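You operate a simulated robot arm through the tools that you are given. There is no shell and no other tool. Be economical: measure what you need, move in short steps, check, and stop when the job is done.

The job below is to be done with a simulated two-armed robot. You get a single attempt, and the scene is never put back.

Task
Pick up the medium brown carton from the top of the wooden table with one hand, pass it to the other hand and put it on the clear end of the white table. Set down upright: brown carton.

It is judged by the outcome, as a careful person would: the job done as asked, and still so three seconds after it is handed in. It fails if anything else is knocked over, pushed out of place, dropped, spilled or broken.

Robot
Two 7-joint arms with two-finger parallel grippers on one trunk, on a base that drives. Base frame: it is fixed to the floor where the robot stands at the start and does not move with it; the origin is under the middle of the robot, x ahead of it, y to its left, z up; the surface under the hand at the start is at about z = 0.85. Lengths are in m, angles in rad, forces in N, time in s.
The left shoulder is at the start at [0.05, 0.177, 1.129], the right one opposite. With the tool pointing down near the work surface each hand reaches from about 0.22 to 0.7 m from the robot's upright axis, wherever it stands, measured 20 degrees to its own side. Places, roughly: clear end of the white table [-3.9, -2, 0.9]. Payload 3.43 kg a hand.
The TCP of each hand is the grasp point between the finger pads, 0.034 m short of the fingertips. In the tool frame z runs along the fingers and y along their closing line. Largest opening 0.128 m; finger width 0.024, thickness 0.012; the body of the gripper, 0.048 by 0.13 m, starts 0.096 m behind the TCP.
Orientation is told as [roll, pitch, yaw] about the base's x, y, z axes, in that order, counted from this pose: with the fingers straight down and closing along the base's y, the tool's x points along the base's -x, its y along +y and its z along -z.

Tools
- The arms move only by the tool nudge_tool. It takes "left_increments", "right_increments" or both (then of equal length, played together; a hand with none holds still); each is a list of rows, each a list of 3 entries, a list of its own where there are three numbers: the finger opening in m, from 0 to 0.128, then the shift along the base's x, y, z in units of 500 mm (1.0 is 500 mm), then the turn, a rotation vector about the base's x, y, z in units of 45 degrees (1.0 is 45 degrees). In form: [[gripper, [x, y, z], [rx, ry, rz]], ...]. A call has 1 to 8 rows; each row is the pose to reach, as a shift and turn from the pose commanded when the call began. A call with a number of a shift or a turn outside -1 to 1 is refused whole. Rows are played at 5 a second. More than 0.05 m and 0.15 rad between two rows, or a gripper value outside its range, and nothing of the call is played. Where a pose cannot be reached the arm comes as near as it can. A force on the tool above 40 N (or 10 N above the force at the start of the call, whichever is more), or a blocked arm, ends the call early, and 0.2 s more pass. Each finger travels about 0.108 m/s and halts on what it meets, pressing with about 38 N; the grip force reading is that of the motor and also rises with nothing between the fingers. The clock runs only during rows and for 0.2 s after the last one: add rows that repeat a pose to give the fingers time. It gives the time, the measured TCP pose, the force on the tool (base axes), the opening and the grip force at its end, in the units of the frame above (readings bear some noise), with the torque about the TCP (base axes, N m) and any sound that the robot's microphone picked up.
- Cameras (640 x 400 px; columns grow to the right, rows downward): "scene" is now at [0.1507, -0.0374, 1.2891]; the picture's right is [-0.42, -0.91, 0.00], its down [-0.54, 0.25, -0.80] and it looks along [0.73, -0.34, -0.60] (base axes); focal length 252 px, centre (320, 200). "left" rides on the left gripper at [0.076, 0.011, -0.16] in its tool frame; the picture's right is [-0.15, 0.99, 0.00], its down [-0.88, -0.13, -0.46] and it looks along [-0.45, -0.07, 0.89] (tool axes); focal length 234 px, centre (320, 200). "right" rides on the right gripper at [0.076, -0.011, -0.16] in its tool frame; the picture's right is [0.15, 0.99, 0.00], its down [-0.88, 0.13, -0.46] and it looks along [-0.45, 0.07, 0.89] (tool axes); focal length 234 px, centre (320, 200). There is no depth. A picture from a camera that has moved, and an enlarged one, comes with that camera's place and axes in the base frame and with its lens.
- capture(camera): a new picture of that camera. No time passes.
- move_column(by): slides the trunk up (or, below 0, down) by that many m; the arms and the scene camera ride with it, the base frame stays. It gives what a move gives, with no picture.
- roll_base(legs): drives the robot by 1 to 6 legs, each [ahead, turn to the left] in m and rad, along the robot's own axes; the way and the turn of a leg run together, so that a leg with both is an arc; at most 1.5 m and 3.142 rad a leg. The arms and the cameras ride along, it lands a little off, and it stops where it bumps. It gives what a move gives.
- turn_head(pan, tilt): turns the head with the scene camera to pan (to the left, within 1.396 rad either way) and tilt (down, from -0.506 to 1.204), counted from straight ahead of the robot. It gives what a move gives.
- zoom(camera, box): a new picture of the part [left, top, right, bottom] of that camera's present view, enlarged. No time passes.
- hand_in(): hands the job in; it is judged then, once.

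Go step by step. Nothing tells you exact positions but the pictures and the camera data: compare them with the known pose of the tool, close in by small moves and look again before you grip or let go. The budget is 120 turns and 88 pictures, counting those below and the enlarged ones. Unless the task says otherwise, let go and move clear before handing in, and close with one line.

The tools are called after "Request:" as name(argument=value, ...) on one line, values as JSON. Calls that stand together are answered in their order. nudge_tool: Moves the arms, as the interface text tells. Its arguments: {"type":"object","properties":{"left_increments":{"type":"array","items":{"type":"array"}},"right_increments":{"type":"array","items":{"type":"array"}}},"required":[]} The other tools are called the same way: move_column (by) slides the trunk up or down; roll_base (legs) drives the base; turn_head (pan, tilt) turns the head that bears the scene camera; capture (camera) takes a picture; zoom (camera, box) takes an enlarged picture of a part of a camera's view; hand_in () hands the job in.

At the start:

```text
clock: 0.0
left_ee_pos: [0.3714, -0.025, 1.1312]
left_tool_rot: [0.0, 0.0, -0.001]
left_ft_force: [0.4, 0.3, 1.1]
left_moment: [-0.01, 0.0, 0.01]
left_grip_width: 0.1279
left_finger_force: 0.0
right_ee_pos: [0.3142, -0.4151, 1.0496]
right_tool_rot: [0.0, 0.001, 0.002]
right_ft_force: [0.5, -0.6, 0.0]
right_moment: [-0.01, -0.03, 0.01]
right_grip_width: 0.128
right_finger_force: 0.1
trunk travel left (down, up): [-0.3, 0.101]
robot x, y, heading: [-0.0, 0.0024, 0.0]
head pan, tilt: [-0.438, 0.641]
```

scene: 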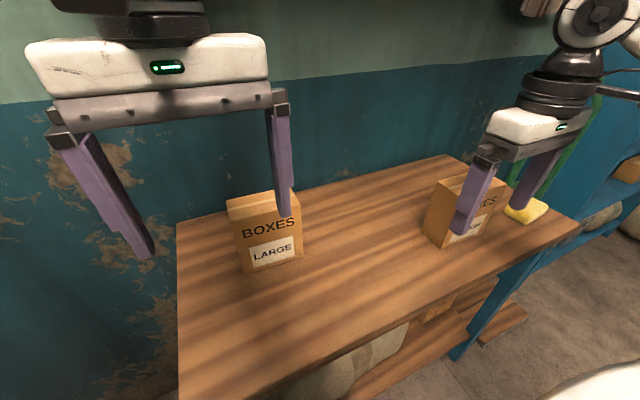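
right: 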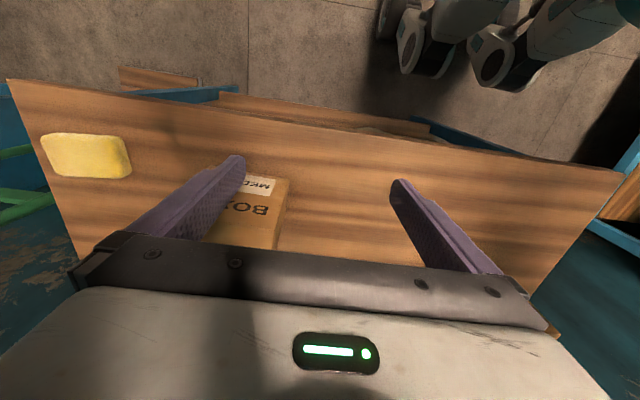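
left: 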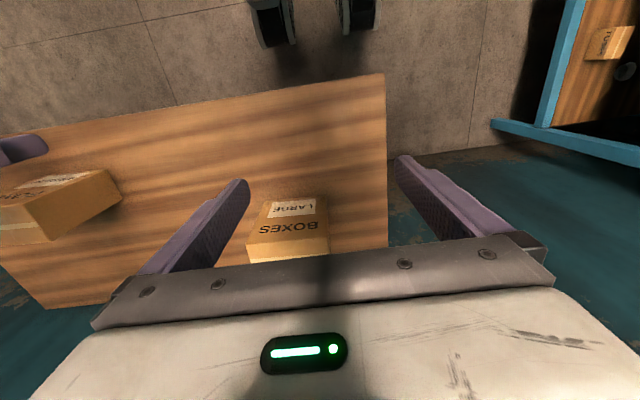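

I see two cartons on the wooden table: LARGE on the left and what looks like MEDIUM on the right, under the right hand. I'll look closer at the right one first.

Request:
zoom(camera="scene", box=[380, 140, 580, 265])

Request:
zoom(camera="right", box=[160, 130, 360, 255])

```text
3.20 times, centred on (480, 202) of scene
camera zoom: at [0.1507, -0.0374, 1.2891], right [-0.42, -0.91, 0.0], down [-0.54, 0.25, -0.8], along [0.73, -0.34, -0.6], focal length 806 px, centre (-192, 192)
```

zoom: 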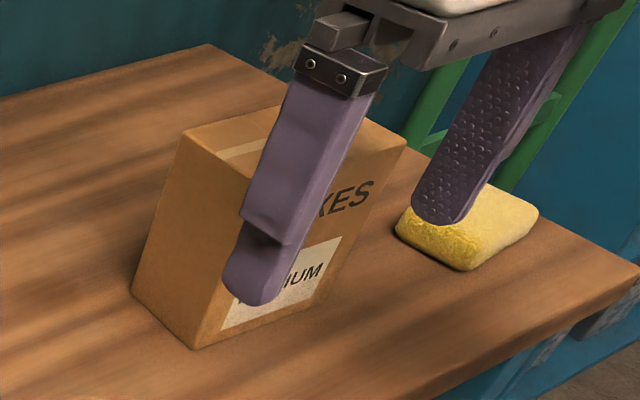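

```text
3.20 times, centred on (260, 192) of right
camera zoom: at [0.2384, -0.4273, 1.2104], right [-0.15, 0.99, 0.0], down [0.88, 0.13, 0.46], along [0.45, 0.07, -0.89], focal length 749 px, centre (512, 224)
```

zoom: 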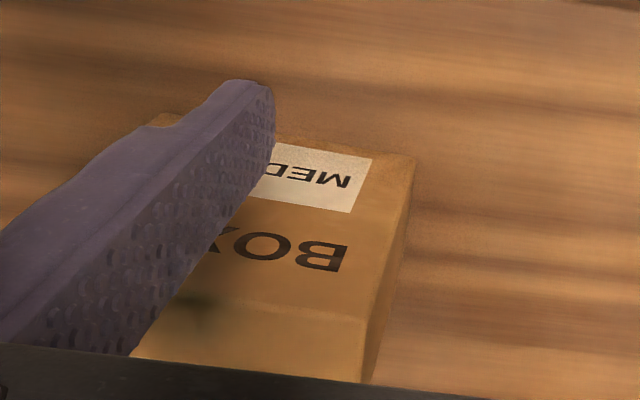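

The MEDIUM carton's base spans about x 0.395–0.46 and y −0.46 to −0.593, with its top near z 0.995, so it must be gripped across x. I'll raise the right hand, then turn it 90° in two halves while shifting it over the carton.

Request:
nudge_tool(right_increments=[[0.128, [0, 0, 0.08], [0, 0, 0.12]], [0.128, [0.03, -0.03, 0.14], [0, 0, 0.3]], [0.128, [0.08, -0.08, 0.14], [0, 0, 0.48]], [0.128, [0.13, -0.14, 0.14], [0, 0, 0.66]], [0.128, [0.18, -0.2, 0.14], [0, 0, 0.83]], [0.128, [0.22, -0.26, 0.14], [0, 0, 1.0]]])

Request:
nudge_tool(right_increments=[[0.128, [0, 0, 0], [0, 0, 0.17]], [0.128, [0, 0, 0], [0, 0, 0.34]], [0.128, [0, 0, 0], [0, 0, 0.51]], [0.128, [0, 0, 0], [0, 0, 0.68]], [0.128, [0, 0, 0], [0, 0, 0.84]], [0.128, [0, 0, 0], [0, 0, 1.0]], [0.128, [0, 0, 0], [0, 0, 1.0]]])

Request:
capture(camera="scene")

Request:
capture(camera="right")

```text
clock: 1.4
left_ee_pos: [0.3723, -0.0247, 1.1321]
left_tool_rot: [-0.001, 0.001, 0.0]
left_ft_force: [-0.7, -0.6, -0.3]
left_moment: [0.03, -0.01, 0.02]
left_grip_width: 0.128
left_finger_force: 0.0
right_ee_pos: [0.4237, -0.5456, 1.1219]
right_tool_rot: [0.001, -0.001, 0.787]
right_ft_force: [0.3, 0.4, 0.6]
right_moment: [0.01, -0.02, -0.02]
right_grip_width: 0.1278
right_finger_force: 0.1
trunk travel left (down, up): [-0.3, 0.101]
robot x, y, heading: [0.0025, -0.001, 0.001]
head pan, tilt: [-0.438, 0.641]
```

```text
clock: 3.0
left_ee_pos: [0.3702, -0.0247, 1.1313]
left_tool_rot: [0.0, 0.0, 0.0]
left_ft_force: [-0.4, -1.1, -0.1]
left_moment: [-0.01, -0.01, -0.02]
left_grip_width: 0.1277
left_finger_force: 0.0
right_ee_pos: [0.4233, -0.5453, 1.1215]
right_tool_rot: [0.0, 0.001, 1.575]
right_ft_force: [0.3, -1.0, -0.8]
right_moment: [0.0, -0.01, -0.01]
right_grip_width: 0.1282
right_finger_force: 0.1
trunk travel left (down, up): [-0.3, 0.101]
robot x, y, heading: [0.0007, 0.0, -0.001]
head pan, tilt: [-0.438, 0.641]
```

```text
82 pictures are left
camera scene: at [0.1507, -0.0374, 1.2891], right [-0.42, -0.91, 0.0], down [-0.54, 0.25, -0.8], along [0.73, -0.34, -0.6], focal length 252 px, centre (320, 200)
```

scene: 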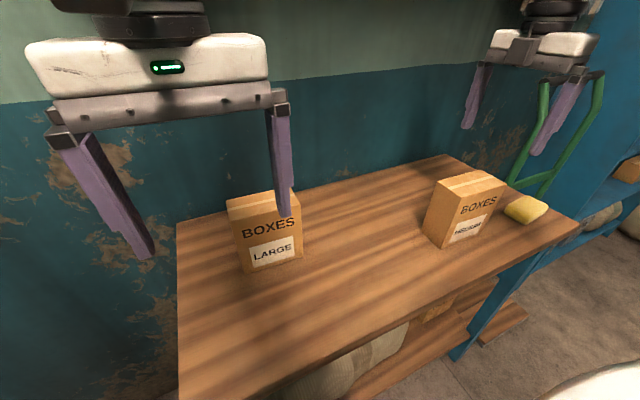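

```text
81 pictures are left
camera right: at [0.4354, -0.6215, 1.2806], right [-0.99, -0.15, 0.0], down [-0.13, 0.88, 0.46], along [-0.07, 0.45, -0.89], focal length 234 px, centre (320, 200)
```

right: 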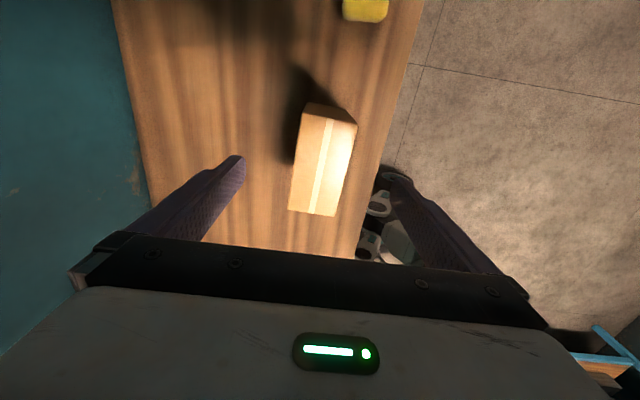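

The right hand is square to the carton, which the wrist camera puts at about (0.42, −0.52), lying along y. I'll descend along it, slightly toward its right end, to about 4.5 cm below the top, and then close.

Request:
nudge_tool(right_increments=[[0.128, [0, -0.01, -0.08], [0, 0, 0]], [0.128, [0, -0.01, -0.16], [0, 0, 0]], [0.128, [0, -0.01, -0.24], [0, 0, 0]], [0.128, [0, -0.01, -0.3], [0, 0, 0]], [0.128, [0, -0.01, -0.34], [0, 0, 0]], [0.128, [0, -0.01, -0.34], [0, 0, 0]]])

Request:
capture(camera="scene")

Request:
capture(camera="right")

```text
clock: 4.4
left_ee_pos: [0.3708, -0.0257, 1.1317]
left_tool_rot: [0.0, -0.001, 0.001]
left_ft_force: [-0.4, -1.6, 0.0]
left_moment: [0.02, -0.02, 0.01]
left_grip_width: 0.1279
left_finger_force: 0.1
right_ee_pos: [0.4231, -0.5496, 0.9508]
right_tool_rot: [0.0, 0.0, 1.573]
right_ft_force: [-0.1, -0.4, 0.9]
right_moment: [0.01, 0.01, 0.0]
right_grip_width: 0.1278
right_finger_force: 0.0
trunk travel left (down, up): [-0.3, 0.101]
robot x, y, heading: [0.0021, -0.0007, 0.003]
head pan, tilt: [-0.438, 0.641]
```

```text
80 pictures are left
camera scene: at [0.1507, -0.0373, 1.2891], right [-0.42, -0.91, 0.0], down [-0.54, 0.25, -0.8], along [0.73, -0.34, -0.6], focal length 252 px, centre (320, 200)
```

scene: 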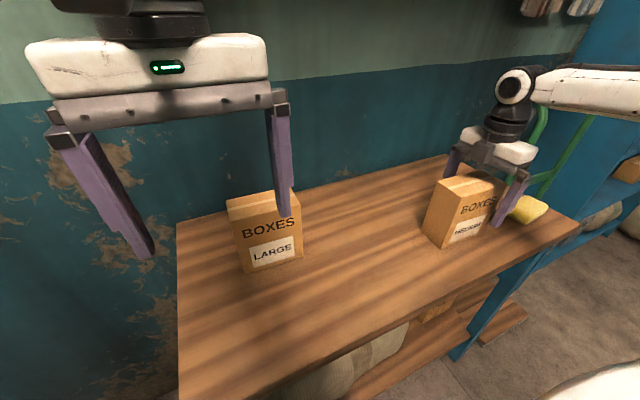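

```text
79 pictures are left
camera right: at [0.4353, -0.6266, 1.1098], right [-0.99, -0.15, 0.0], down [-0.13, 0.88, 0.46], along [-0.07, 0.45, -0.89], focal length 234 px, centre (320, 200)
```

right: 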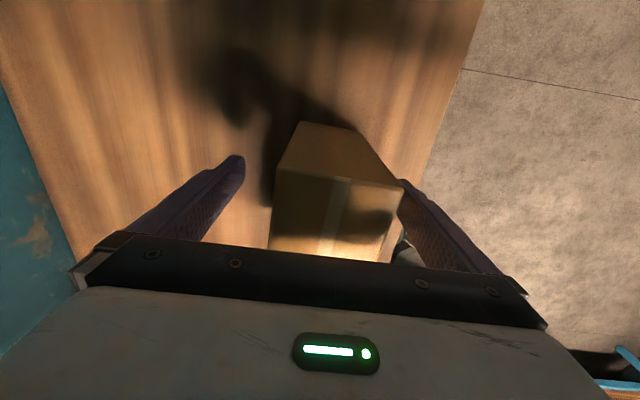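

The fingers straddle the carton at the right depth, but the carton is centred about 5 mm nearer the robot. I'll shift and close.

Request:
nudge_tool(right_increments=[[0.128, [-0.01, 0, 0], [0, 0, 0]], [0.08, [-0.01, 0, 0], [0, 0, 0]], [0.0, [-0.01, 0, 0], [0, 0, 0]], [0.0, [-0.01, 0, 0], [0, 0, 0]], [0.0, [-0.01, 0, 0], [0, 0, 0]], [0.0, [-0.01, 0, 0], [0, 0, 0]]])

Request:
nudge_tool(right_increments=[[0.0, [0, 0, 0.02], [0, 0, 0]], [0.0, [0, 0, 0.06], [0, 0, 0]], [0.0, [0, 0, 0.1], [0, 0, 0]], [0.0, [0, 0, 0.1], [0, 0, 0]]])

Request:
capture(camera="scene")

```text
clock: 5.8
left_ee_pos: [0.3712, -0.0234, 1.1324]
left_tool_rot: [0.0, 0.0, -0.001]
left_ft_force: [0.4, 0.2, -0.6]
left_moment: [0.01, 0.0, -0.01]
left_grip_width: 0.1281
left_finger_force: 0.2
right_ee_pos: [0.4181, -0.5499, 0.9506]
right_tool_rot: [-0.001, 0.0, 1.573]
right_ft_force: [-0.6, 0.4, -0.9]
right_moment: [-0.27, 0.05, -0.05]
right_grip_width: 0.0688
right_finger_force: 38.0
trunk travel left (down, up): [-0.3, 0.101]
robot x, y, heading: [0.0027, -0.0, 0.002]
head pan, tilt: [-0.438, 0.641]
```

```text
clock: 6.8
left_ee_pos: [0.3723, -0.0262, 1.1313]
left_tool_rot: [0.001, 0.0, 0.0]
left_ft_force: [-0.5, -0.1, 0.0]
left_moment: [-0.02, 0.01, -0.01]
left_grip_width: 0.1278
left_finger_force: 0.1
right_ee_pos: [0.4183, -0.5512, 1.0007]
right_tool_rot: [0.002, -0.002, 1.574]
right_ft_force: [0.0, 1.0, -4.2]
right_moment: [-0.16, 0.01, -0.01]
right_grip_width: 0.0689
right_finger_force: 38.3
trunk travel left (down, up): [-0.3, 0.101]
robot x, y, heading: [-0.0004, 0.003, 0.001]
head pan, tilt: [-0.438, 0.641]
```

```text
78 pictures are left
camera scene: at [0.1511, -0.0379, 1.289], right [-0.42, -0.91, 0.0], down [-0.54, 0.25, -0.8], along [0.73, -0.34, -0.6], focal length 252 px, centre (320, 200)
```

scene: 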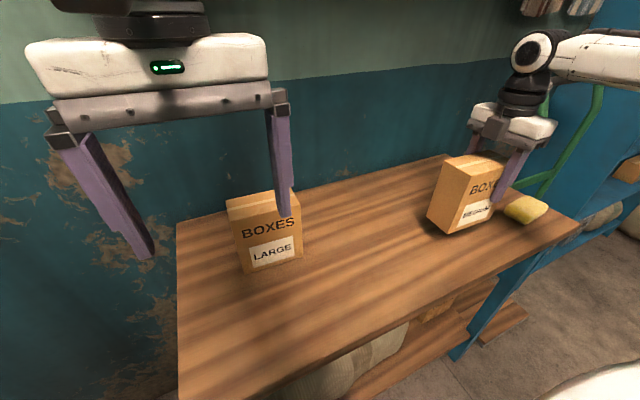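

The carton is lifted and hangs straight, at roughly 0.43 kg. Next I'll raise the right hand and bring the carton toward the middle, while the left hand moves left and turns for a tilted side grip.

Request:
nudge_tool(right_increments=[[0.0, [0, 0, 0.05], [0, 0, 0]], [0.0, [0, 0, 0.1], [0, 0, 0]], [0.0, [0, 0, 0.16], [0, 0, 0]], [0.0, [0, 0, 0.22], [0, 0, 0]], [0.0, [0, 0, 0.28], [0, 0, 0]], [0.0, [0, 0, 0.32], [0, 0, 0]]], left_increments=[[0.128, [0, 0.05, 0.02], [0, 0, -0.17]], [0.128, [0.02, 0.1, 0.04], [0, 0, -0.34]], [0.128, [0.04, 0.15, 0.06], [0, 0, -0.51]], [0.128, [0.06, 0.2, 0.06], [0, 0, -0.68]], [0.128, [0.08, 0.25, 0.06], [0, 0, -0.84]], [0.128, [0.09, 0.31, 0.06], [0, 0, -1.0]]])

Request:
nudge_tool(right_increments=[[0.0, [0, 0.06, 0], [0, 0, 0]], [0.0, [0, 0.14, 0], [0, 0, 0]], [0.0, [0, 0.22, 0], [0, 0, 0]], [0.0, [0, 0.3, 0], [0, 0, 0]], [0.0, [0, 0.38, 0], [0, 0, 0]], [0.0, [0, 0.45, 0], [0, 0, 0]]], left_increments=[[0.128, [0, 0, 0], [0, 0, -0.17]], [0.128, [0, 0, 0], [0, 0, -0.34]], [0.128, [0, 0, 0], [0, 0, -0.51]], [0.128, [0, 0, 0], [0, 0, -0.68]], [0.128, [0, 0, 0], [0, 0, -0.84]], [0.128, [0, 0, 0], [0, 0, -1.0]]])

Request:
nudge_tool(right_increments=[[0.0, [0, 0.06, 0], [0, 0, 0]], [0.0, [0, 0.12, 0], [0, 0, 0]], [0.0, [0, 0.18, 0], [0, 0, 0]], [0.0, [0, 0.22, 0], [0, 0, 0]], [0.0, [0, 0.25, 0], [0, 0, 0]], [0.0, [0, 0.25, 0], [0, 0, 0]]], left_increments=[[0.128, [0, 0, 0], [-0.17, 0, 0]], [0.128, [0, 0, 0], [-0.34, 0, 0]], [0.128, [0, 0, 0], [-0.51, 0, 0]], [0.128, [0, 0, 0], [-0.68, 0, 0]], [0.128, [0, 0, 0], [-0.85, 0, 0]], [0.128, [0, 0, 0], [-0.85, 0, 0]]])

Request:
turn_head(pan=-0.1, tilt=0.5)

Request:
capture(camera="scene")

Request:
capture(camera="left")

```text
clock: 8.2
left_ee_pos: [0.4165, 0.1303, 1.1623]
left_tool_rot: [0.0, 0.001, -0.786]
left_ft_force: [0.1, -0.2, -0.6]
left_moment: [0.0, -0.03, 0.01]
left_grip_width: 0.1283
left_finger_force: 0.0
right_ee_pos: [0.4185, -0.55, 1.1615]
right_tool_rot: [0.001, -0.001, 1.573]
right_ft_force: [-0.1, -0.6, -3.9]
right_moment: [-0.15, 0.04, 0.03]
right_grip_width: 0.0686
right_finger_force: 38.7
trunk travel left (down, up): [-0.3, 0.101]
robot x, y, heading: [-0.0017, -0.0017, 0.003]
head pan, tilt: [-0.438, 0.641]
```

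```text
clock: 9.6
left_ee_pos: [0.418, 0.1285, 1.1621]
left_tool_rot: [0.0, -0.002, -1.572]
left_ft_force: [0.0, 0.6, -0.3]
left_moment: [-0.01, -0.02, -0.01]
left_grip_width: 0.1279
left_finger_force: 0.0
right_ee_pos: [0.4178, -0.3231, 1.1595]
right_tool_rot: [-0.001, 0.002, 1.572]
right_ft_force: [0.9, 0.0, -4.8]
right_moment: [-0.13, 0.02, 0.0]
right_grip_width: 0.0687
right_finger_force: 38.6
trunk travel left (down, up): [-0.3, 0.101]
robot x, y, heading: [-0.0015, -0.0014, 0.001]
head pan, tilt: [-0.438, 0.641]
```

```text
clock: 11.0
left_ee_pos: [0.416, 0.1295, 1.1615]
left_tool_rot: [0.0, -0.667, -1.572]
left_ft_force: [0.5, 0.2, 0.5]
left_moment: [0.04, -0.02, 0.0]
left_grip_width: 0.128
left_finger_force: 0.0
right_ee_pos: [0.4196, -0.2018, 1.1613]
right_tool_rot: [-0.001, 0.001, 1.572]
right_ft_force: [0.0, -0.7, -3.8]
right_moment: [-0.09, -0.02, -0.02]
right_grip_width: 0.0686
right_finger_force: 38.0
trunk travel left (down, up): [-0.3, 0.101]
robot x, y, heading: [-0.002, -0.0008, 0.002]
head pan, tilt: [-0.438, 0.641]
```

```text
clock: 11.8
left_ee_pos: [0.4169, 0.1304, 1.1609]
left_tool_rot: [0.001, -0.667, -1.571]
left_ft_force: [0.2, 0.6, -0.5]
left_moment: [-0.02, -0.01, -0.06]
left_grip_width: 0.1279
left_finger_force: 0.0
right_ee_pos: [0.4198, -0.2008, 1.1605]
right_tool_rot: [-0.002, -0.002, 1.573]
right_ft_force: [0.4, -0.8, -4.1]
right_moment: [-0.13, 0.01, -0.03]
right_grip_width: 0.0685
right_finger_force: 37.6
trunk travel left (down, up): [-0.3, 0.101]
robot x, y, heading: [0.0005, 0.001, -0.001]
head pan, tilt: [-0.099, 0.499]
```

```text
77 pictures are left
camera scene: at [0.1627, -0.0096, 1.3016], right [-0.1, -0.99, 0.0], down [-0.48, 0.05, -0.88], along [0.87, -0.09, -0.48], focal length 252 px, centre (320, 200)
```

scene: 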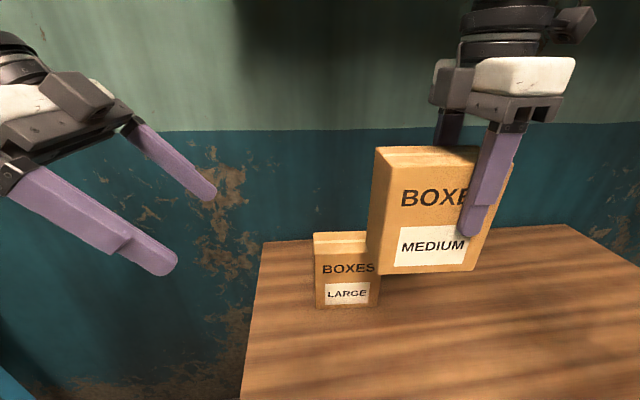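

```text
76 pictures are left
camera left: at [0.428, 0.2891, 1.2394], right [0.99, -0.11, 0.09], down [-0.13, -0.41, 0.9], along [-0.07, -0.91, -0.42], focal length 234 px, centre (320, 200)
```

left: 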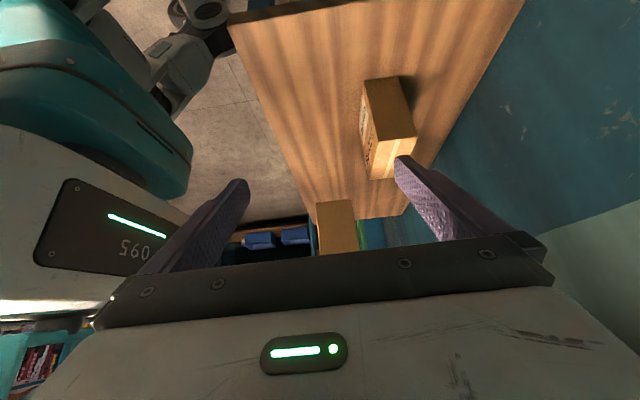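

The left hand is tilted and lined up with the carton's left end. I'll slide it in so the fingers straddle that end, then check.

Request:
nudge_tool(left_increments=[[0.128, [0.005, -0.08, 0], [0, 0, 0]], [0.128, [0.005, -0.16, 0], [0, 0, 0]], [0.128, [0.005, -0.24, -0.01], [0, 0, 0]], [0.128, [0.005, -0.32, -0.02], [0, 0, 0]], [0.128, [0.005, -0.4, -0.03], [0, 0, 0]], [0.128, [0.005, -0.47, -0.03], [0, 0, 0]], [0.128, [0.005, -0.54, -0.03], [0, 0, 0]], [0.128, [0.005, -0.54, -0.03], [0, 0, 0]]])

Request:
capture(camera="scene")

Request:
capture(camera="left")

```text
clock: 13.6
left_ee_pos: [0.4186, -0.1408, 1.1469]
left_tool_rot: [0.0, -0.67, -1.571]
left_ft_force: [-0.6, 0.8, -0.3]
left_moment: [-0.01, 0.01, -0.01]
left_grip_width: 0.1277
left_finger_force: 0.1
right_ee_pos: [0.4202, -0.2006, 1.161]
right_tool_rot: [0.0, -0.001, 1.573]
right_ft_force: [0.8, -0.3, -3.9]
right_moment: [-0.12, 0.03, 0.01]
right_grip_width: 0.0687
right_finger_force: 37.8
trunk travel left (down, up): [-0.3, 0.101]
robot x, y, heading: [0.0025, 0.0016, 0.002]
head pan, tilt: [-0.099, 0.499]
```

```text
75 pictures are left
camera scene: at [0.1628, -0.0092, 1.3017], right [-0.1, -1.0, 0.0], down [-0.48, 0.05, -0.88], along [0.87, -0.09, -0.48], focal length 252 px, centre (320, 200)
```

scene: 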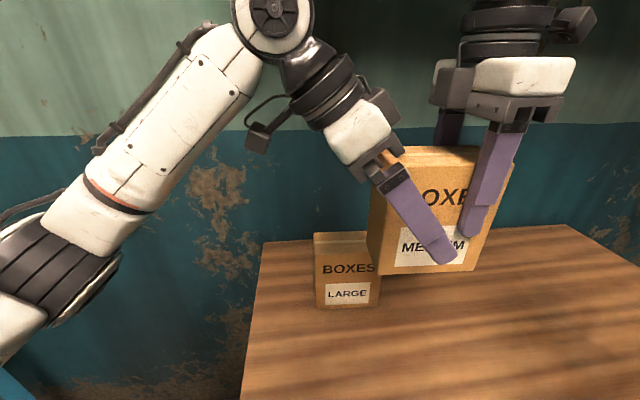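

```text
74 pictures are left
camera left: at [0.4302, 0.0185, 1.2249], right [0.99, -0.11, 0.09], down [-0.13, -0.41, 0.9], along [-0.07, -0.91, -0.42], focal length 234 px, centre (320, 200)
```

left: 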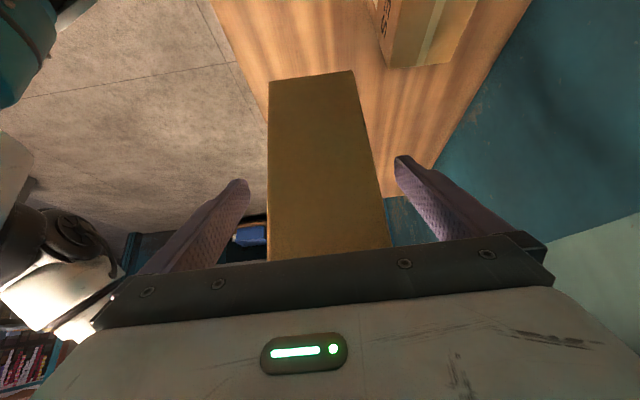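

The left fingers straddle the carton's left end and clear the right hand's fingers. I'll close the left hand.

Request:
nudge_tool(left_increments=[[0.09, [0.003, 0, 0], [0, 0, 0]], [0.0, [0.003, 0, 0], [0, 0, 0]], [0.0, [0.003, 0, 0], [0, 0, 0]], [0.0, [0.003, 0, 0], [0, 0, 0]], [0.0, [0.003, 0, 0], [0, 0, 0]], [0.0, [0.003, 0, 0], [0, 0, 0]]])

Request:
capture(camera="scene")

```text
clock: 15.0
left_ee_pos: [0.4209, -0.1402, 1.1471]
left_tool_rot: [0.0, -0.67, -1.568]
left_ft_force: [-0.9, 0.7, -0.1]
left_moment: [-0.65, 1.13, -0.38]
left_grip_width: 0.0679
left_finger_force: 37.9
right_ee_pos: [0.4207, -0.2018, 1.1609]
right_tool_rot: [0.0, -0.003, 1.57]
right_ft_force: [-0.4, 0.1, -3.9]
right_moment: [0.52, -1.21, 0.36]
right_grip_width: 0.0679
right_finger_force: 37.8
trunk travel left (down, up): [-0.3, 0.101]
robot x, y, heading: [0.0032, -0.0011, -0.004]
head pan, tilt: [-0.099, 0.499]
```

```text
73 pictures are left
camera scene: at [0.1627, -0.0096, 1.3017], right [-0.1, -1.0, 0.0], down [-0.48, 0.05, -0.88], along [0.87, -0.09, -0.48], focal length 252 px, centre (320, 200)
```

scene: 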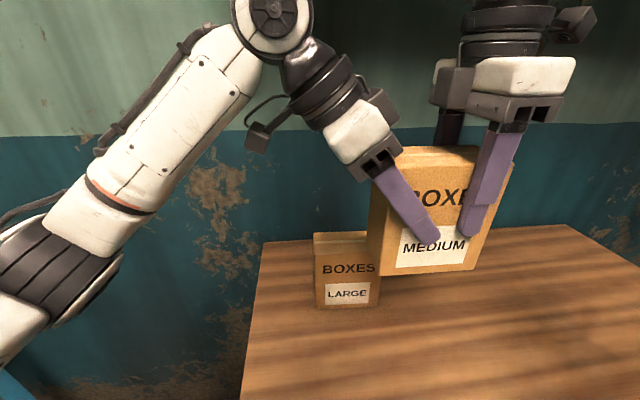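

Both hands hold the carton. I'll open the right hand and lift it straight up and clear.

Request:
nudge_tool(right_increments=[[0.09, [0, 0, 0], [0, 0, 0]], [0.128, [0, 0, 0], [0, 0, 0]], [0.128, [0, 0, 0], [0, 0, 0]], [0.128, [0, 0, 0], [0, 0, 0]]])

Request:
nudge_tool(right_increments=[[0.128, [0, -0.03, 0.05], [0, 0, 0]], [0.128, [0, -0.06, 0.12], [0, 0, 0]], [0.128, [0, -0.12, 0.18], [0, 0, 0]], [0.128, [0, -0.2, 0.2], [0, 0, 0]], [0.128, [0, -0.28, 0.2], [0, 0, 0]], [0.128, [0, -0.36, 0.2], [0, 0, 0]], [0.128, [0, -0.36, 0.2], [0, 0, 0]]])

Request:
capture(camera="scene")

Request:
capture(camera="left")

```text
clock: 16.0
left_ee_pos: [0.4205, -0.1413, 1.1465]
left_tool_rot: [0.0, -0.667, -1.57]
left_ft_force: [-0.5, -0.9, -0.5]
left_moment: [0.12, -0.01, -0.01]
left_grip_width: 0.0679
left_finger_force: 38.0
right_ee_pos: [0.4203, -0.2011, 1.1614]
right_tool_rot: [0.0, -0.001, 1.573]
right_ft_force: [0.4, -0.2, 0.5]
right_moment: [0.01, -0.03, 0.03]
right_grip_width: 0.1281
right_finger_force: 0.1
trunk travel left (down, up): [-0.3, 0.101]
robot x, y, heading: [0.002, -0.0008, -0.005]
head pan, tilt: [-0.099, 0.499]
```

```text
clock: 17.6
left_ee_pos: [0.4211, -0.1406, 1.1462]
left_tool_rot: [0.001, -0.666, -1.572]
left_ft_force: [0.4, 0.5, -0.5]
left_moment: [0.17, 0.0, -0.01]
left_grip_width: 0.0678
left_finger_force: 38.3
right_ee_pos: [0.4196, -0.3798, 1.261]
right_tool_rot: [0.001, 0.001, 1.572]
right_ft_force: [-0.2, -0.3, -0.7]
right_moment: [-0.01, 0.01, 0.02]
right_grip_width: 0.1279
right_finger_force: 0.0
trunk travel left (down, up): [-0.3, 0.101]
robot x, y, heading: [0.0016, 0.0021, 0.001]
head pan, tilt: [-0.099, 0.499]
```

```text
72 pictures are left
camera scene: at [0.1628, -0.0093, 1.3017], right [-0.1, -1.0, 0.0], down [-0.48, 0.05, -0.88], along [0.87, -0.09, -0.48], focal length 252 px, centre (320, 200)
```

scene: 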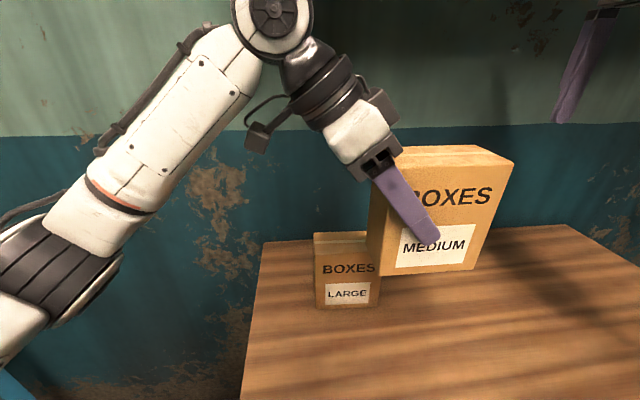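

```text
71 pictures are left
camera left: at [0.4321, 0.019, 1.2247], right [0.99, -0.11, 0.09], down [-0.13, -0.41, 0.9], along [-0.07, -0.91, -0.42], focal length 234 px, centre (320, 200)
```

left: 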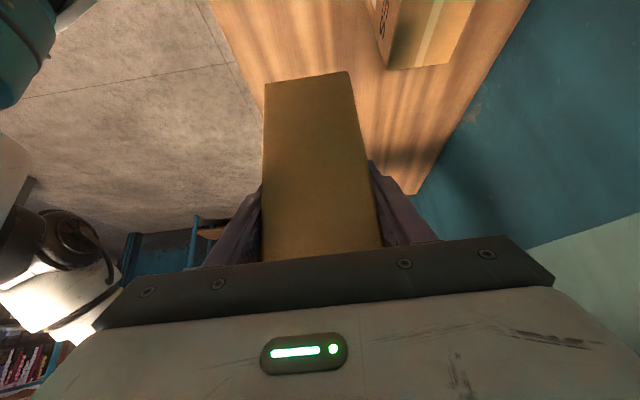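

The left hand alone now holds the carton upright. Before driving I'll look to both sides to plan the way to the white table behind me at (−3.9, −2).

Request:
turn_head(pan=-1.39, tilt=0.3)

Request:
capture(camera="scene")

Request:
turn_head(pan=1.39, tilt=0.3)

Request:
capture(camera="scene")

```text
clock: 19.1
left_ee_pos: [0.4212, -0.1419, 1.1462]
left_tool_rot: [-0.001, -0.667, -1.571]
left_ft_force: [-0.1, -0.4, 0.3]
left_moment: [0.13, 0.0, 0.02]
left_grip_width: 0.068
left_finger_force: 37.8
right_ee_pos: [0.4201, -0.3794, 1.2607]
right_tool_rot: [0.001, -0.001, 1.574]
right_ft_force: [0.1, 0.0, 0.0]
right_moment: [-0.03, -0.03, 0.03]
right_grip_width: 0.128
right_finger_force: 0.1
trunk travel left (down, up): [-0.3, 0.101]
robot x, y, heading: [0.0029, 0.0026, 0.0]
head pan, tilt: [-1.389, 0.3]
```

```text
70 pictures are left
camera scene: at [0.0891, -0.0924, 1.3201], right [-0.98, -0.18, 0.0], down [-0.05, 0.29, -0.96], along [0.17, -0.94, -0.3], focal length 252 px, centre (320, 200)
```

scene: 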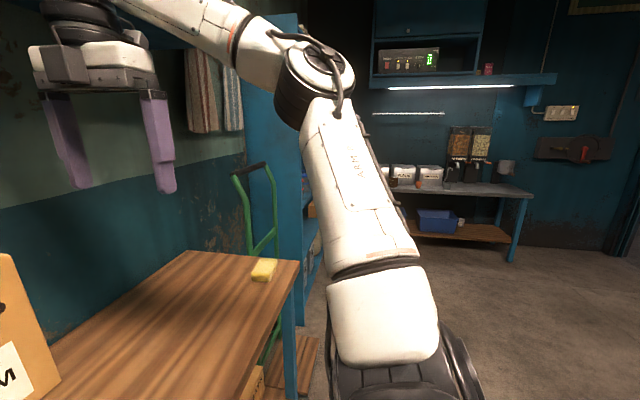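

```text
clock: 21.5
left_ee_pos: [0.421, -0.1404, 1.1471]
left_tool_rot: [0.0, -0.666, -1.571]
left_ft_force: [0.8, -1.0, -1.3]
left_moment: [0.14, -0.01, -0.02]
left_grip_width: 0.068
left_finger_force: 37.6
right_ee_pos: [0.4201, -0.3785, 1.2606]
right_tool_rot: [0.001, 0.001, 1.571]
right_ft_force: [-0.4, 0.7, 0.0]
right_moment: [0.02, 0.02, -0.01]
right_grip_width: 0.1282
right_finger_force: 0.0
trunk travel left (down, up): [-0.3, 0.101]
robot x, y, heading: [0.0017, 0.0038, 0.0]
head pan, tilt: [1.389, 0.3]
```

```text
69 pictures are left
camera scene: at [0.0891, 0.0913, 1.3201], right [0.98, -0.18, 0.0], down [-0.05, -0.29, -0.96], along [0.17, 0.94, -0.3], focal length 252 px, centre (320, 200)
```

scene: 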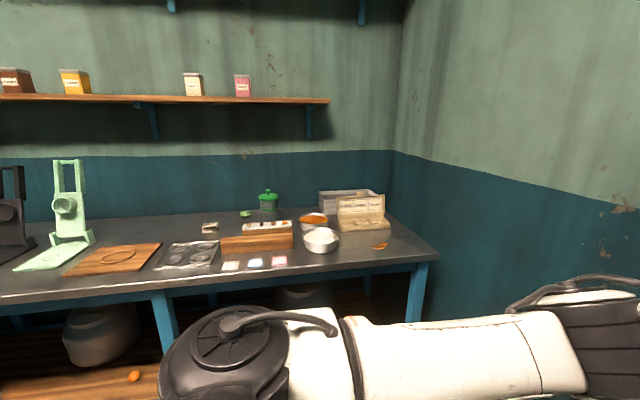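

On the left there's a loaded counter close by; on the right the floor is open. I'll tuck both arms in a little, back away from the table, and turn right to see the room.

Request:
nudge_tool(left_increments=[[0.0, [-0.05, 0.04, 0.02], [0, 0, 0]], [0.0, [-0.1, 0.08, 0.04], [0, 0, 0]], [0.0, [-0.15, 0.12, 0.06], [0, 0, 0]], [0.0, [-0.15, 0.12, 0.06], [0, 0, 0]]], right_increments=[[0.128, [-0.05, 0, 0], [0, 0, 0]], [0.128, [-0.1, 0, 0], [0, 0, 0]], [0.128, [-0.15, 0, 0], [0, 0, 0]], [0.128, [-0.15, 0, 0], [0, 0, 0]]])

Request:
roll_base(legs=[[-0.3, 0]])

Request:
roll_base(legs=[[0, -0.8]])

Request:
turn_head(pan=-1.3, tilt=0.35)

Request:
capture(camera="scene")

```text
clock: 22.5
left_ee_pos: [0.3452, -0.0807, 1.1765]
left_tool_rot: [-0.002, -0.665, -1.569]
left_ft_force: [0.3, 0.0, -4.4]
left_moment: [0.16, 0.01, 0.0]
left_grip_width: 0.0678
left_finger_force: 37.8
right_ee_pos: [0.3453, -0.3804, 1.2611]
right_tool_rot: [0.0, 0.001, 1.574]
right_ft_force: [1.0, -0.4, 0.2]
right_moment: [-0.04, -0.03, -0.01]
right_grip_width: 0.1282
right_finger_force: 0.1
trunk travel left (down, up): [-0.3, 0.101]
robot x, y, heading: [-0.0024, -0.0013, 0.0]
head pan, tilt: [1.389, 0.3]
```

```text
clock: 24.6
left_ee_pos: [0.0441, -0.0804, 1.1771]
left_tool_rot: [0.0, -0.667, -1.565]
left_ft_force: [-0.1, -1.2, -4.7]
left_moment: [0.16, 0.02, -0.01]
left_grip_width: 0.0677
left_finger_force: 37.9
right_ee_pos: [0.0471, -0.3783, 1.2618]
right_tool_rot: [0.0, 0.001, 1.576]
right_ft_force: [0.1, 0.0, 0.2]
right_moment: [-0.01, -0.01, -0.03]
right_grip_width: 0.1282
right_finger_force: 0.0
trunk travel left (down, up): [-0.3, 0.101]
robot x, y, heading: [-0.3008, -0.0, 0.005]
head pan, tilt: [1.389, 0.3]
```

```text
clock: 27.1
left_ee_pos: [-0.1159, -0.3032, 1.1771]
left_tool_rot: [0.0, -0.666, -2.367]
left_ft_force: [-0.3, -0.1, -4.6]
left_moment: [0.06, -0.09, 0.0]
left_grip_width: 0.0679
left_finger_force: 38.1
right_ee_pos: [-0.3288, -0.5123, 1.2609]
right_tool_rot: [-0.001, -0.001, 0.775]
right_ft_force: [0.0, -0.4, 1.1]
right_moment: [-0.03, 0.03, 0.03]
right_grip_width: 0.128
right_finger_force: 0.2
trunk travel left (down, up): [-0.3, 0.101]
robot x, y, heading: [-0.2992, -0.0046, -0.8]
head pan, tilt: [1.389, 0.3]
```

```text
clock: 29.5
left_ee_pos: [-0.1171, -0.3031, 1.1756]
left_tool_rot: [-0.002, -0.666, -2.368]
left_ft_force: [0.3, 0.0, -3.7]
left_moment: [0.08, -0.12, 0.01]
left_grip_width: 0.0679
left_finger_force: 38.0
right_ee_pos: [-0.3291, -0.513, 1.2612]
right_tool_rot: [0.002, 0.001, 0.776]
right_ft_force: [-0.4, 0.4, 0.3]
right_moment: [-0.03, -0.03, -0.03]
right_grip_width: 0.128
right_finger_force: 0.0
trunk travel left (down, up): [-0.3, 0.101]
robot x, y, heading: [-0.3004, 0.0018, -0.798]
head pan, tilt: [-1.3, 0.351]
```

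```text
68 pictures are left
camera scene: at [-0.2952, -0.1319, 1.3154], right [-0.87, 0.5, 0.0], down [0.17, 0.3, -0.94], along [-0.47, -0.81, -0.34], focal length 252 px, centre (320, 200)
```

scene: 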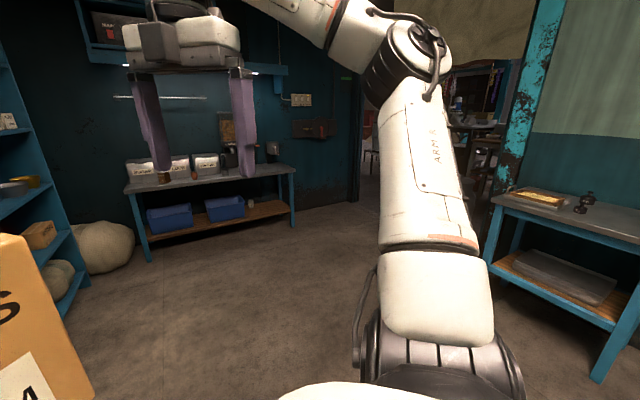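

I see a doorway hidden behind the right arm, with another room beyond it, and a low blue bench on the right. I'll turn further right for a clear look at it.

Request:
roll_base(legs=[[0, -1.3]])

Request:
turn_head(pan=-0.2, tilt=0.3)

Request:
capture(camera="scene")

```text
clock: 33.1
left_ee_pos: [-0.5428, -0.2573, 1.1772]
left_tool_rot: [-0.003, -0.668, 2.614]
left_ft_force: [0.5, 0.3, -4.0]
left_moment: [-0.08, -0.1, -0.01]
left_grip_width: 0.0678
left_finger_force: 38.4
right_ee_pos: [-0.802, -0.107, 1.2603]
right_tool_rot: [0.002, 0.0, -0.528]
right_ft_force: [0.2, -0.2, -0.3]
right_moment: [-0.03, 0.01, 0.03]
right_grip_width: 0.1278
right_finger_force: 0.0
trunk travel left (down, up): [-0.3, 0.101]
robot x, y, heading: [-0.2979, -0.0007, -2.097]
head pan, tilt: [-1.3, 0.351]
```

```text
clock: 34.4
left_ee_pos: [-0.5432, -0.2571, 1.1756]
left_tool_rot: [-0.001, -0.667, 2.612]
left_ft_force: [0.0, 0.1, -5.3]
left_moment: [-0.12, -0.09, 0.04]
left_grip_width: 0.0678
left_finger_force: 38.0
right_ee_pos: [-0.8008, -0.1065, 1.2609]
right_tool_rot: [0.003, 0.0, -0.529]
right_ft_force: [-0.7, -0.6, -0.2]
right_moment: [-0.01, 0.01, 0.02]
right_grip_width: 0.1282
right_finger_force: 0.1
trunk travel left (down, up): [-0.3, 0.101]
robot x, y, heading: [-0.3033, 0.0, -2.102]
head pan, tilt: [-0.201, 0.3]
```

```text
67 pictures are left
camera scene: at [-0.3955, -0.1311, 1.3201], right [-0.74, 0.67, 0.0], down [0.2, 0.22, -0.96], along [-0.64, -0.71, -0.3], focal length 252 px, centre (320, 200)
```

scene: 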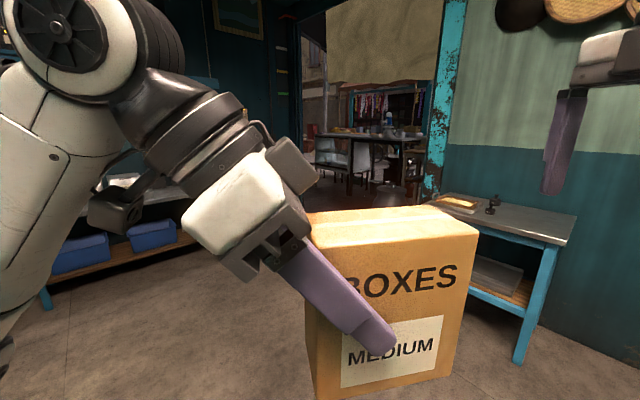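

The carton is still upright and level. The doorway ahead leads to a room with a table near the given place, so I'll enlarge that part.

Request:
zoom(camera="scene", box=[280, 60, 480, 210])

```text
2.67 times, centred on (380, 135) of scene
camera zoom: at [-0.3955, -0.1311, 1.3201], right [-0.74, 0.67, 0.0], down [0.2, 0.22, -0.96], along [-0.64, -0.71, -0.3], focal length 672 px, centre (160, 373)
```

zoom: 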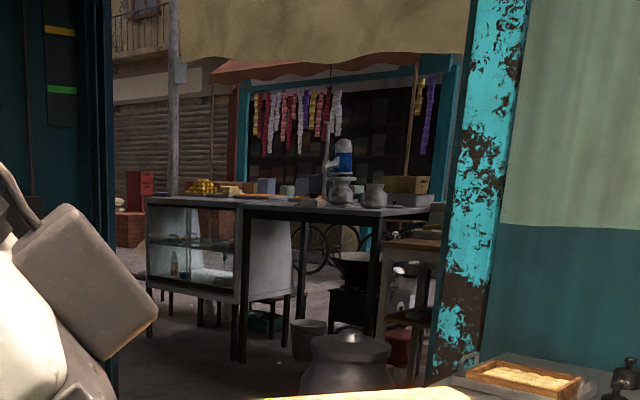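

The doorway spans roughly y −1.0 to −2.4 at x≈−2.2, with a stall and tables outside and a pot on the floor. The way ahead is open, so I'll drive 1.3 m, face the doorway, and look again.

Request:
roll_base(legs=[[1.4, 0], [0, -0.9]])

Request:
turn_head(pan=0.0, tilt=0.3)

Request:
capture(camera="scene")

```text
clock: 43.7
left_ee_pos: [-1.3568, -1.1855, 1.1756]
left_tool_rot: [-0.003, -0.667, 1.726]
left_ft_force: [-0.8, 0.2, -4.6]
left_moment: [-0.16, -0.04, -0.03]
left_grip_width: 0.0679
left_finger_force: 37.6
right_ee_pos: [-1.4034, -0.8907, 1.2602]
right_tool_rot: [0.001, -0.002, -1.417]
right_ft_force: [0.8, 0.0, -0.4]
right_moment: [-0.01, 0.0, 0.02]
right_grip_width: 0.1279
right_finger_force: 0.0
trunk travel left (down, up): [-0.3, 0.101]
robot x, y, heading: [-1.0087, -1.2172, -2.989]
head pan, tilt: [-0.201, 0.3]
```

```text
clock: 44.5
left_ee_pos: [-1.3573, -1.185, 1.1744]
left_tool_rot: [-0.001, -0.668, 1.726]
left_ft_force: [0.0, 0.8, -4.1]
left_moment: [-0.12, -0.05, -0.03]
left_grip_width: 0.0679
left_finger_force: 38.1
right_ee_pos: [-1.4021, -0.8909, 1.2622]
right_tool_rot: [0.001, 0.0, -1.417]
right_ft_force: [0.7, 0.2, 0.0]
right_moment: [-0.01, 0.01, 0.03]
right_grip_width: 0.128
right_finger_force: 0.1
trunk travel left (down, up): [-0.3, 0.101]
robot x, y, heading: [-1.0059, -1.2135, -2.983]
head pan, tilt: [0.0, 0.3]
```

```text
65 pictures are left
camera scene: at [-1.1639, -1.2381, 1.3201], right [-0.15, 0.99, 0.0], down [0.29, 0.05, -0.96], along [-0.94, -0.15, -0.3], focal length 252 px, centre (320, 200)
```

scene: 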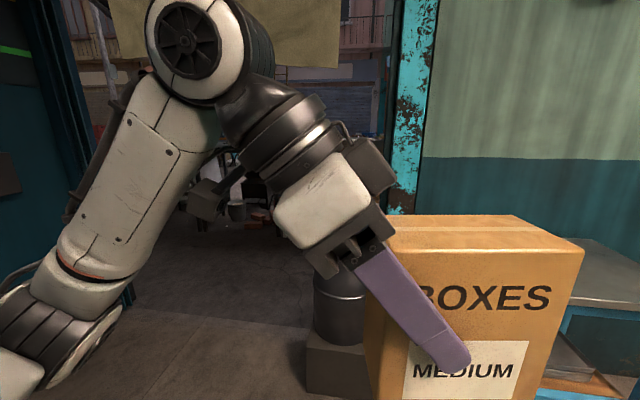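

A pot on a crate seems to stand at the right side of the doorway (about (−2.1, −1.35)), but my arm blocks the view. I'll lower both hands to see over them.

Request:
nudge_tool(left_increments=[[0.0, [0, 0, -0.09], [0, 0, 0]], [0.0, [0, 0, -0.18], [0, 0, 0]], [0.0, [0, 0, -0.27], [0, 0, 0]], [0.0, [0, 0, -0.36], [0, 0, 0]], [0.0, [0, 0, -0.44], [0, 0, 0]], [0.0, [0, 0, -0.44], [0, 0, 0]]], right_increments=[[0.128, [0, 0, -0.09], [0, 0, 0]], [0.128, [0, 0, -0.18], [0, 0, 0]], [0.128, [0, 0, -0.27], [0, 0, 0]], [0.128, [0, 0, -0.36], [0, 0, 0]], [0.128, [0, 0, -0.45], [0, 0, 0]], [0.128, [0, 0, -0.54], [0, 0, 0]]])

Request:
capture(camera="scene")

```text
clock: 45.9
left_ee_pos: [-1.3553, -1.1862, 0.9552]
left_tool_rot: [-0.002, -0.669, 1.726]
left_ft_force: [-0.4, 0.5, -3.9]
left_moment: [-0.11, 0.04, 0.0]
left_grip_width: 0.0681
left_finger_force: 37.9
right_ee_pos: [-1.4036, -0.8903, 0.9924]
right_tool_rot: [0.001, -0.002, -1.416]
right_ft_force: [-0.1, 0.7, -0.2]
right_moment: [0.03, 0.02, 0.04]
right_grip_width: 0.1279
right_finger_force: 0.1
trunk travel left (down, up): [-0.3, 0.101]
robot x, y, heading: [-1.0021, -1.2156, -2.987]
head pan, tilt: [0.0, 0.3]
```

```text
64 pictures are left
camera scene: at [-1.164, -1.2379, 1.3201], right [-0.15, 0.99, 0.0], down [0.29, 0.05, -0.96], along [-0.94, -0.15, -0.3], focal length 252 px, centre (320, 200)
```

scene: 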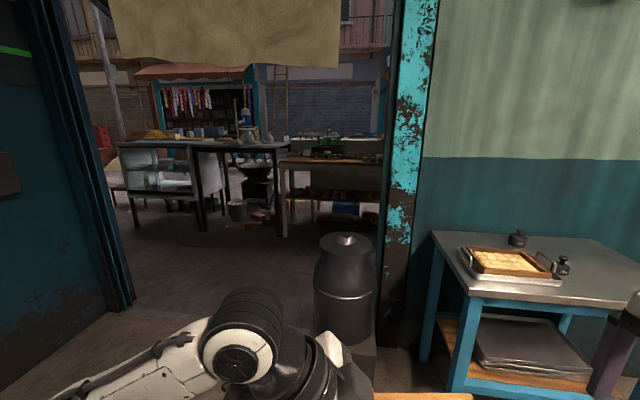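

Now I can see. The doorway runs from y −1.0 to −2.85, with the pot on a crate on its right side, so the clear lane centres on y≈−2.1. I'll enlarge the tables outside.

Request:
zoom(camera="scene", box=[100, 90, 390, 270])

Request:
zoom(camera="scene", box=[210, 100, 390, 210])

```text
2.21 times, centred on (245, 180) of scene
camera zoom: at [-1.164, -1.2379, 1.3201], right [-0.15, 0.99, 0.0], down [0.29, 0.05, -0.96], along [-0.94, -0.15, -0.3], focal length 556 px, centre (486, 244)
```

zoom: 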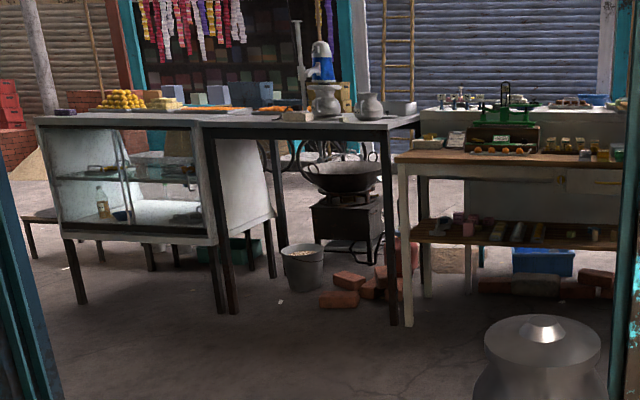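

```text
3.56 times, centred on (300, 155) of scene
camera zoom: at [-1.164, -1.2379, 1.3201], right [-0.15, 0.99, 0.0], down [0.29, 0.05, -0.96], along [-0.94, -0.15, -0.3], focal length 895 px, centre (391, 360)
```

zoom: 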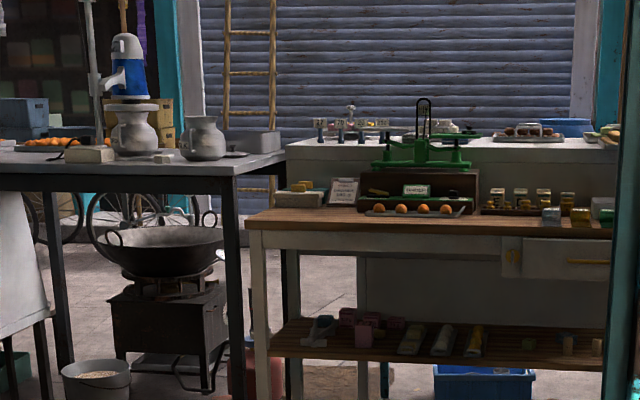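

The wood-topped table with the white frame has its left front corner near (−3.8, −2.1) at z≈0.9, which matches the given place. A taller counter (z≈1.05) stands right beside it. I'll drive to the middle of the doorway lane and face straight through it.

Request:
roll_base(legs=[[0, 0.772], [1.16, 0], [0, -0.93]])

Request:
capture(camera="scene")

```text
clock: 56.3
left_ee_pos: [-2.0295, -2.1018, 0.9567]
left_tool_rot: [0.0, -0.667, 1.61]
left_ft_force: [-0.2, 0.1, -4.5]
left_moment: [-0.15, 0.0, 0.02]
left_grip_width: 0.0678
left_finger_force: 37.4
right_ee_pos: [-2.042, -1.8012, 0.9909]
right_tool_rot: [0.0, 0.001, -1.535]
right_ft_force: [-0.3, 0.4, 0.6]
right_moment: [0.04, 0.0, 0.01]
right_grip_width: 0.1279
right_finger_force: 0.0
trunk travel left (down, up): [-0.3, 0.101]
robot x, y, heading: [-1.6855, -2.1676, -3.103]
head pan, tilt: [0.0, 0.3]
```

```text
61 pictures are left
camera scene: at [-1.8451, -2.1757, 1.3201], right [-0.04, 1.0, 0.0], down [0.3, 0.01, -0.96], along [-0.95, -0.04, -0.3], focal length 252 px, centre (320, 200)
```

scene: 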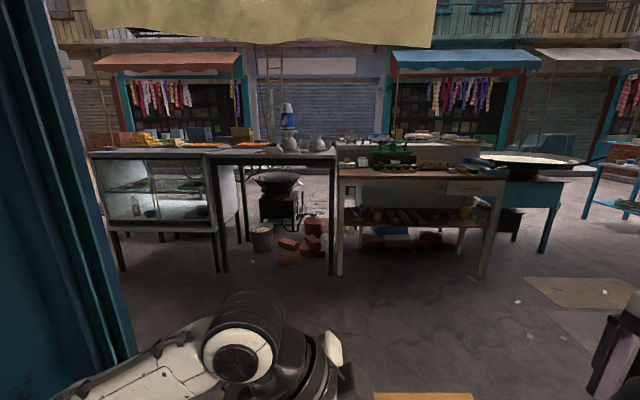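

I'm in the doorway lane and see both the wood-topped white table and a white surface behind it. I'll enlarge that part.

Request:
zoom(camera="scene", box=[300, 115, 540, 265])

```text
2.67 times, centred on (420, 190) of scene
camera zoom: at [-1.8451, -2.1757, 1.3201], right [-0.04, 1.0, 0.0], down [0.3, 0.01, -0.96], along [-0.95, -0.04, -0.3], focal length 672 px, centre (53, 227)
```

zoom: 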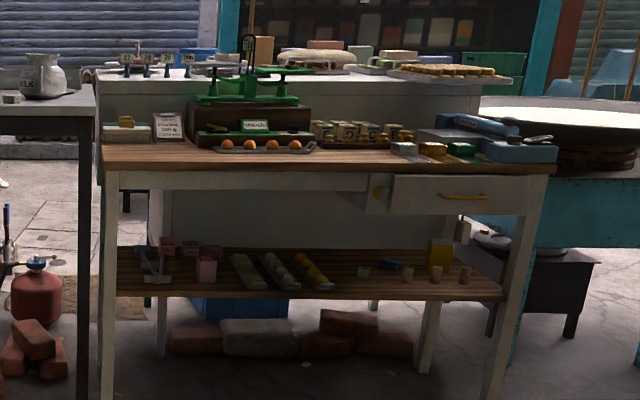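

The left-front end of the wood top is clear, about x −3.7 to −4.1 and y −2.1 to −1.78. I'll drive through the doorway and line up in front of that end, staying back from the table edge.

Request:
roll_base(legs=[[1.0, 0]])

Request:
roll_base(legs=[[0, -0.75], [0.48, 0], [0, 0.71]])

Request:
turn_head(pan=0.0, tilt=0.5)

Request:
capture(camera="scene")

```text
clock: 61.5
left_ee_pos: [-3.0297, -2.1295, 0.9564]
left_tool_rot: [-0.001, -0.668, 1.598]
left_ft_force: [0.9, -0.1, -4.5]
left_moment: [-0.14, -0.04, 0.03]
left_grip_width: 0.0679
left_finger_force: 38.2
right_ee_pos: [-3.0384, -1.8293, 0.9915]
right_tool_rot: [0.003, 0.0, -1.545]
right_ft_force: [0.4, -0.7, -0.1]
right_moment: [-0.02, -0.05, 0.01]
right_grip_width: 0.1282
right_finger_force: 0.0
trunk travel left (down, up): [-0.3, 0.101]
robot x, y, heading: [-2.6797, -2.1987, -3.117]
head pan, tilt: [0.0, 0.3]
```

```text
clock: 68.1
left_ee_pos: [-3.3844, -1.7952, 0.9569]
left_tool_rot: [-0.001, -0.667, 1.54]
left_ft_force: [-0.2, 0.6, -4.4]
left_moment: [-0.13, -0.03, 0.03]
left_grip_width: 0.0681
left_finger_force: 37.9
right_ee_pos: [-3.3762, -1.496, 0.9927]
right_tool_rot: [0.001, 0.0, -1.603]
right_ft_force: [0.2, 0.0, 0.4]
right_moment: [-0.01, -0.02, 0.0]
right_grip_width: 0.1279
right_finger_force: 0.1
trunk travel left (down, up): [-0.3, 0.101]
robot x, y, heading: [-3.0423, -1.8847, 3.109]
head pan, tilt: [0.0, 0.3]
```

```text
clock: 68.8
left_ee_pos: [-3.3835, -1.7955, 0.9559]
left_tool_rot: [-0.004, -0.664, 1.541]
left_ft_force: [-0.3, 0.4, -3.8]
left_moment: [-0.12, 0.03, 0.01]
left_grip_width: 0.0682
left_finger_force: 37.9
right_ee_pos: [-3.3751, -1.496, 0.9917]
right_tool_rot: [-0.001, 0.001, -1.603]
right_ft_force: [-0.5, 0.0, 0.4]
right_moment: [-0.01, -0.02, 0.01]
right_grip_width: 0.1279
right_finger_force: 0.1
trunk travel left (down, up): [-0.3, 0.101]
robot x, y, heading: [-3.0461, -1.8834, 3.111]
head pan, tilt: [0.0, 0.499]
```

```text
59 pictures are left
camera scene: at [-3.2023, -1.882, 1.3017], right [0.03, 1.0, 0.0], down [0.48, -0.01, -0.88], along [-0.88, 0.03, -0.48], focal length 252 px, centre (320, 200)
```

scene: 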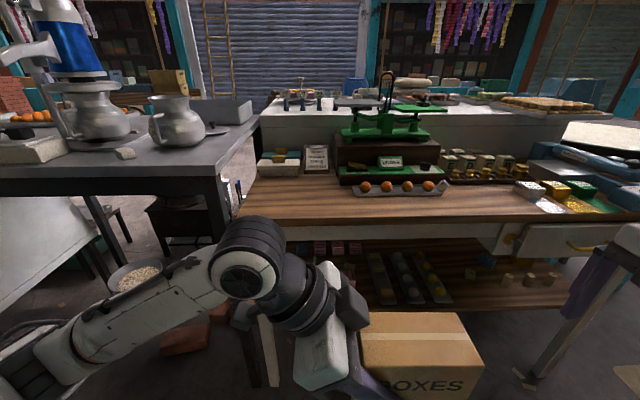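

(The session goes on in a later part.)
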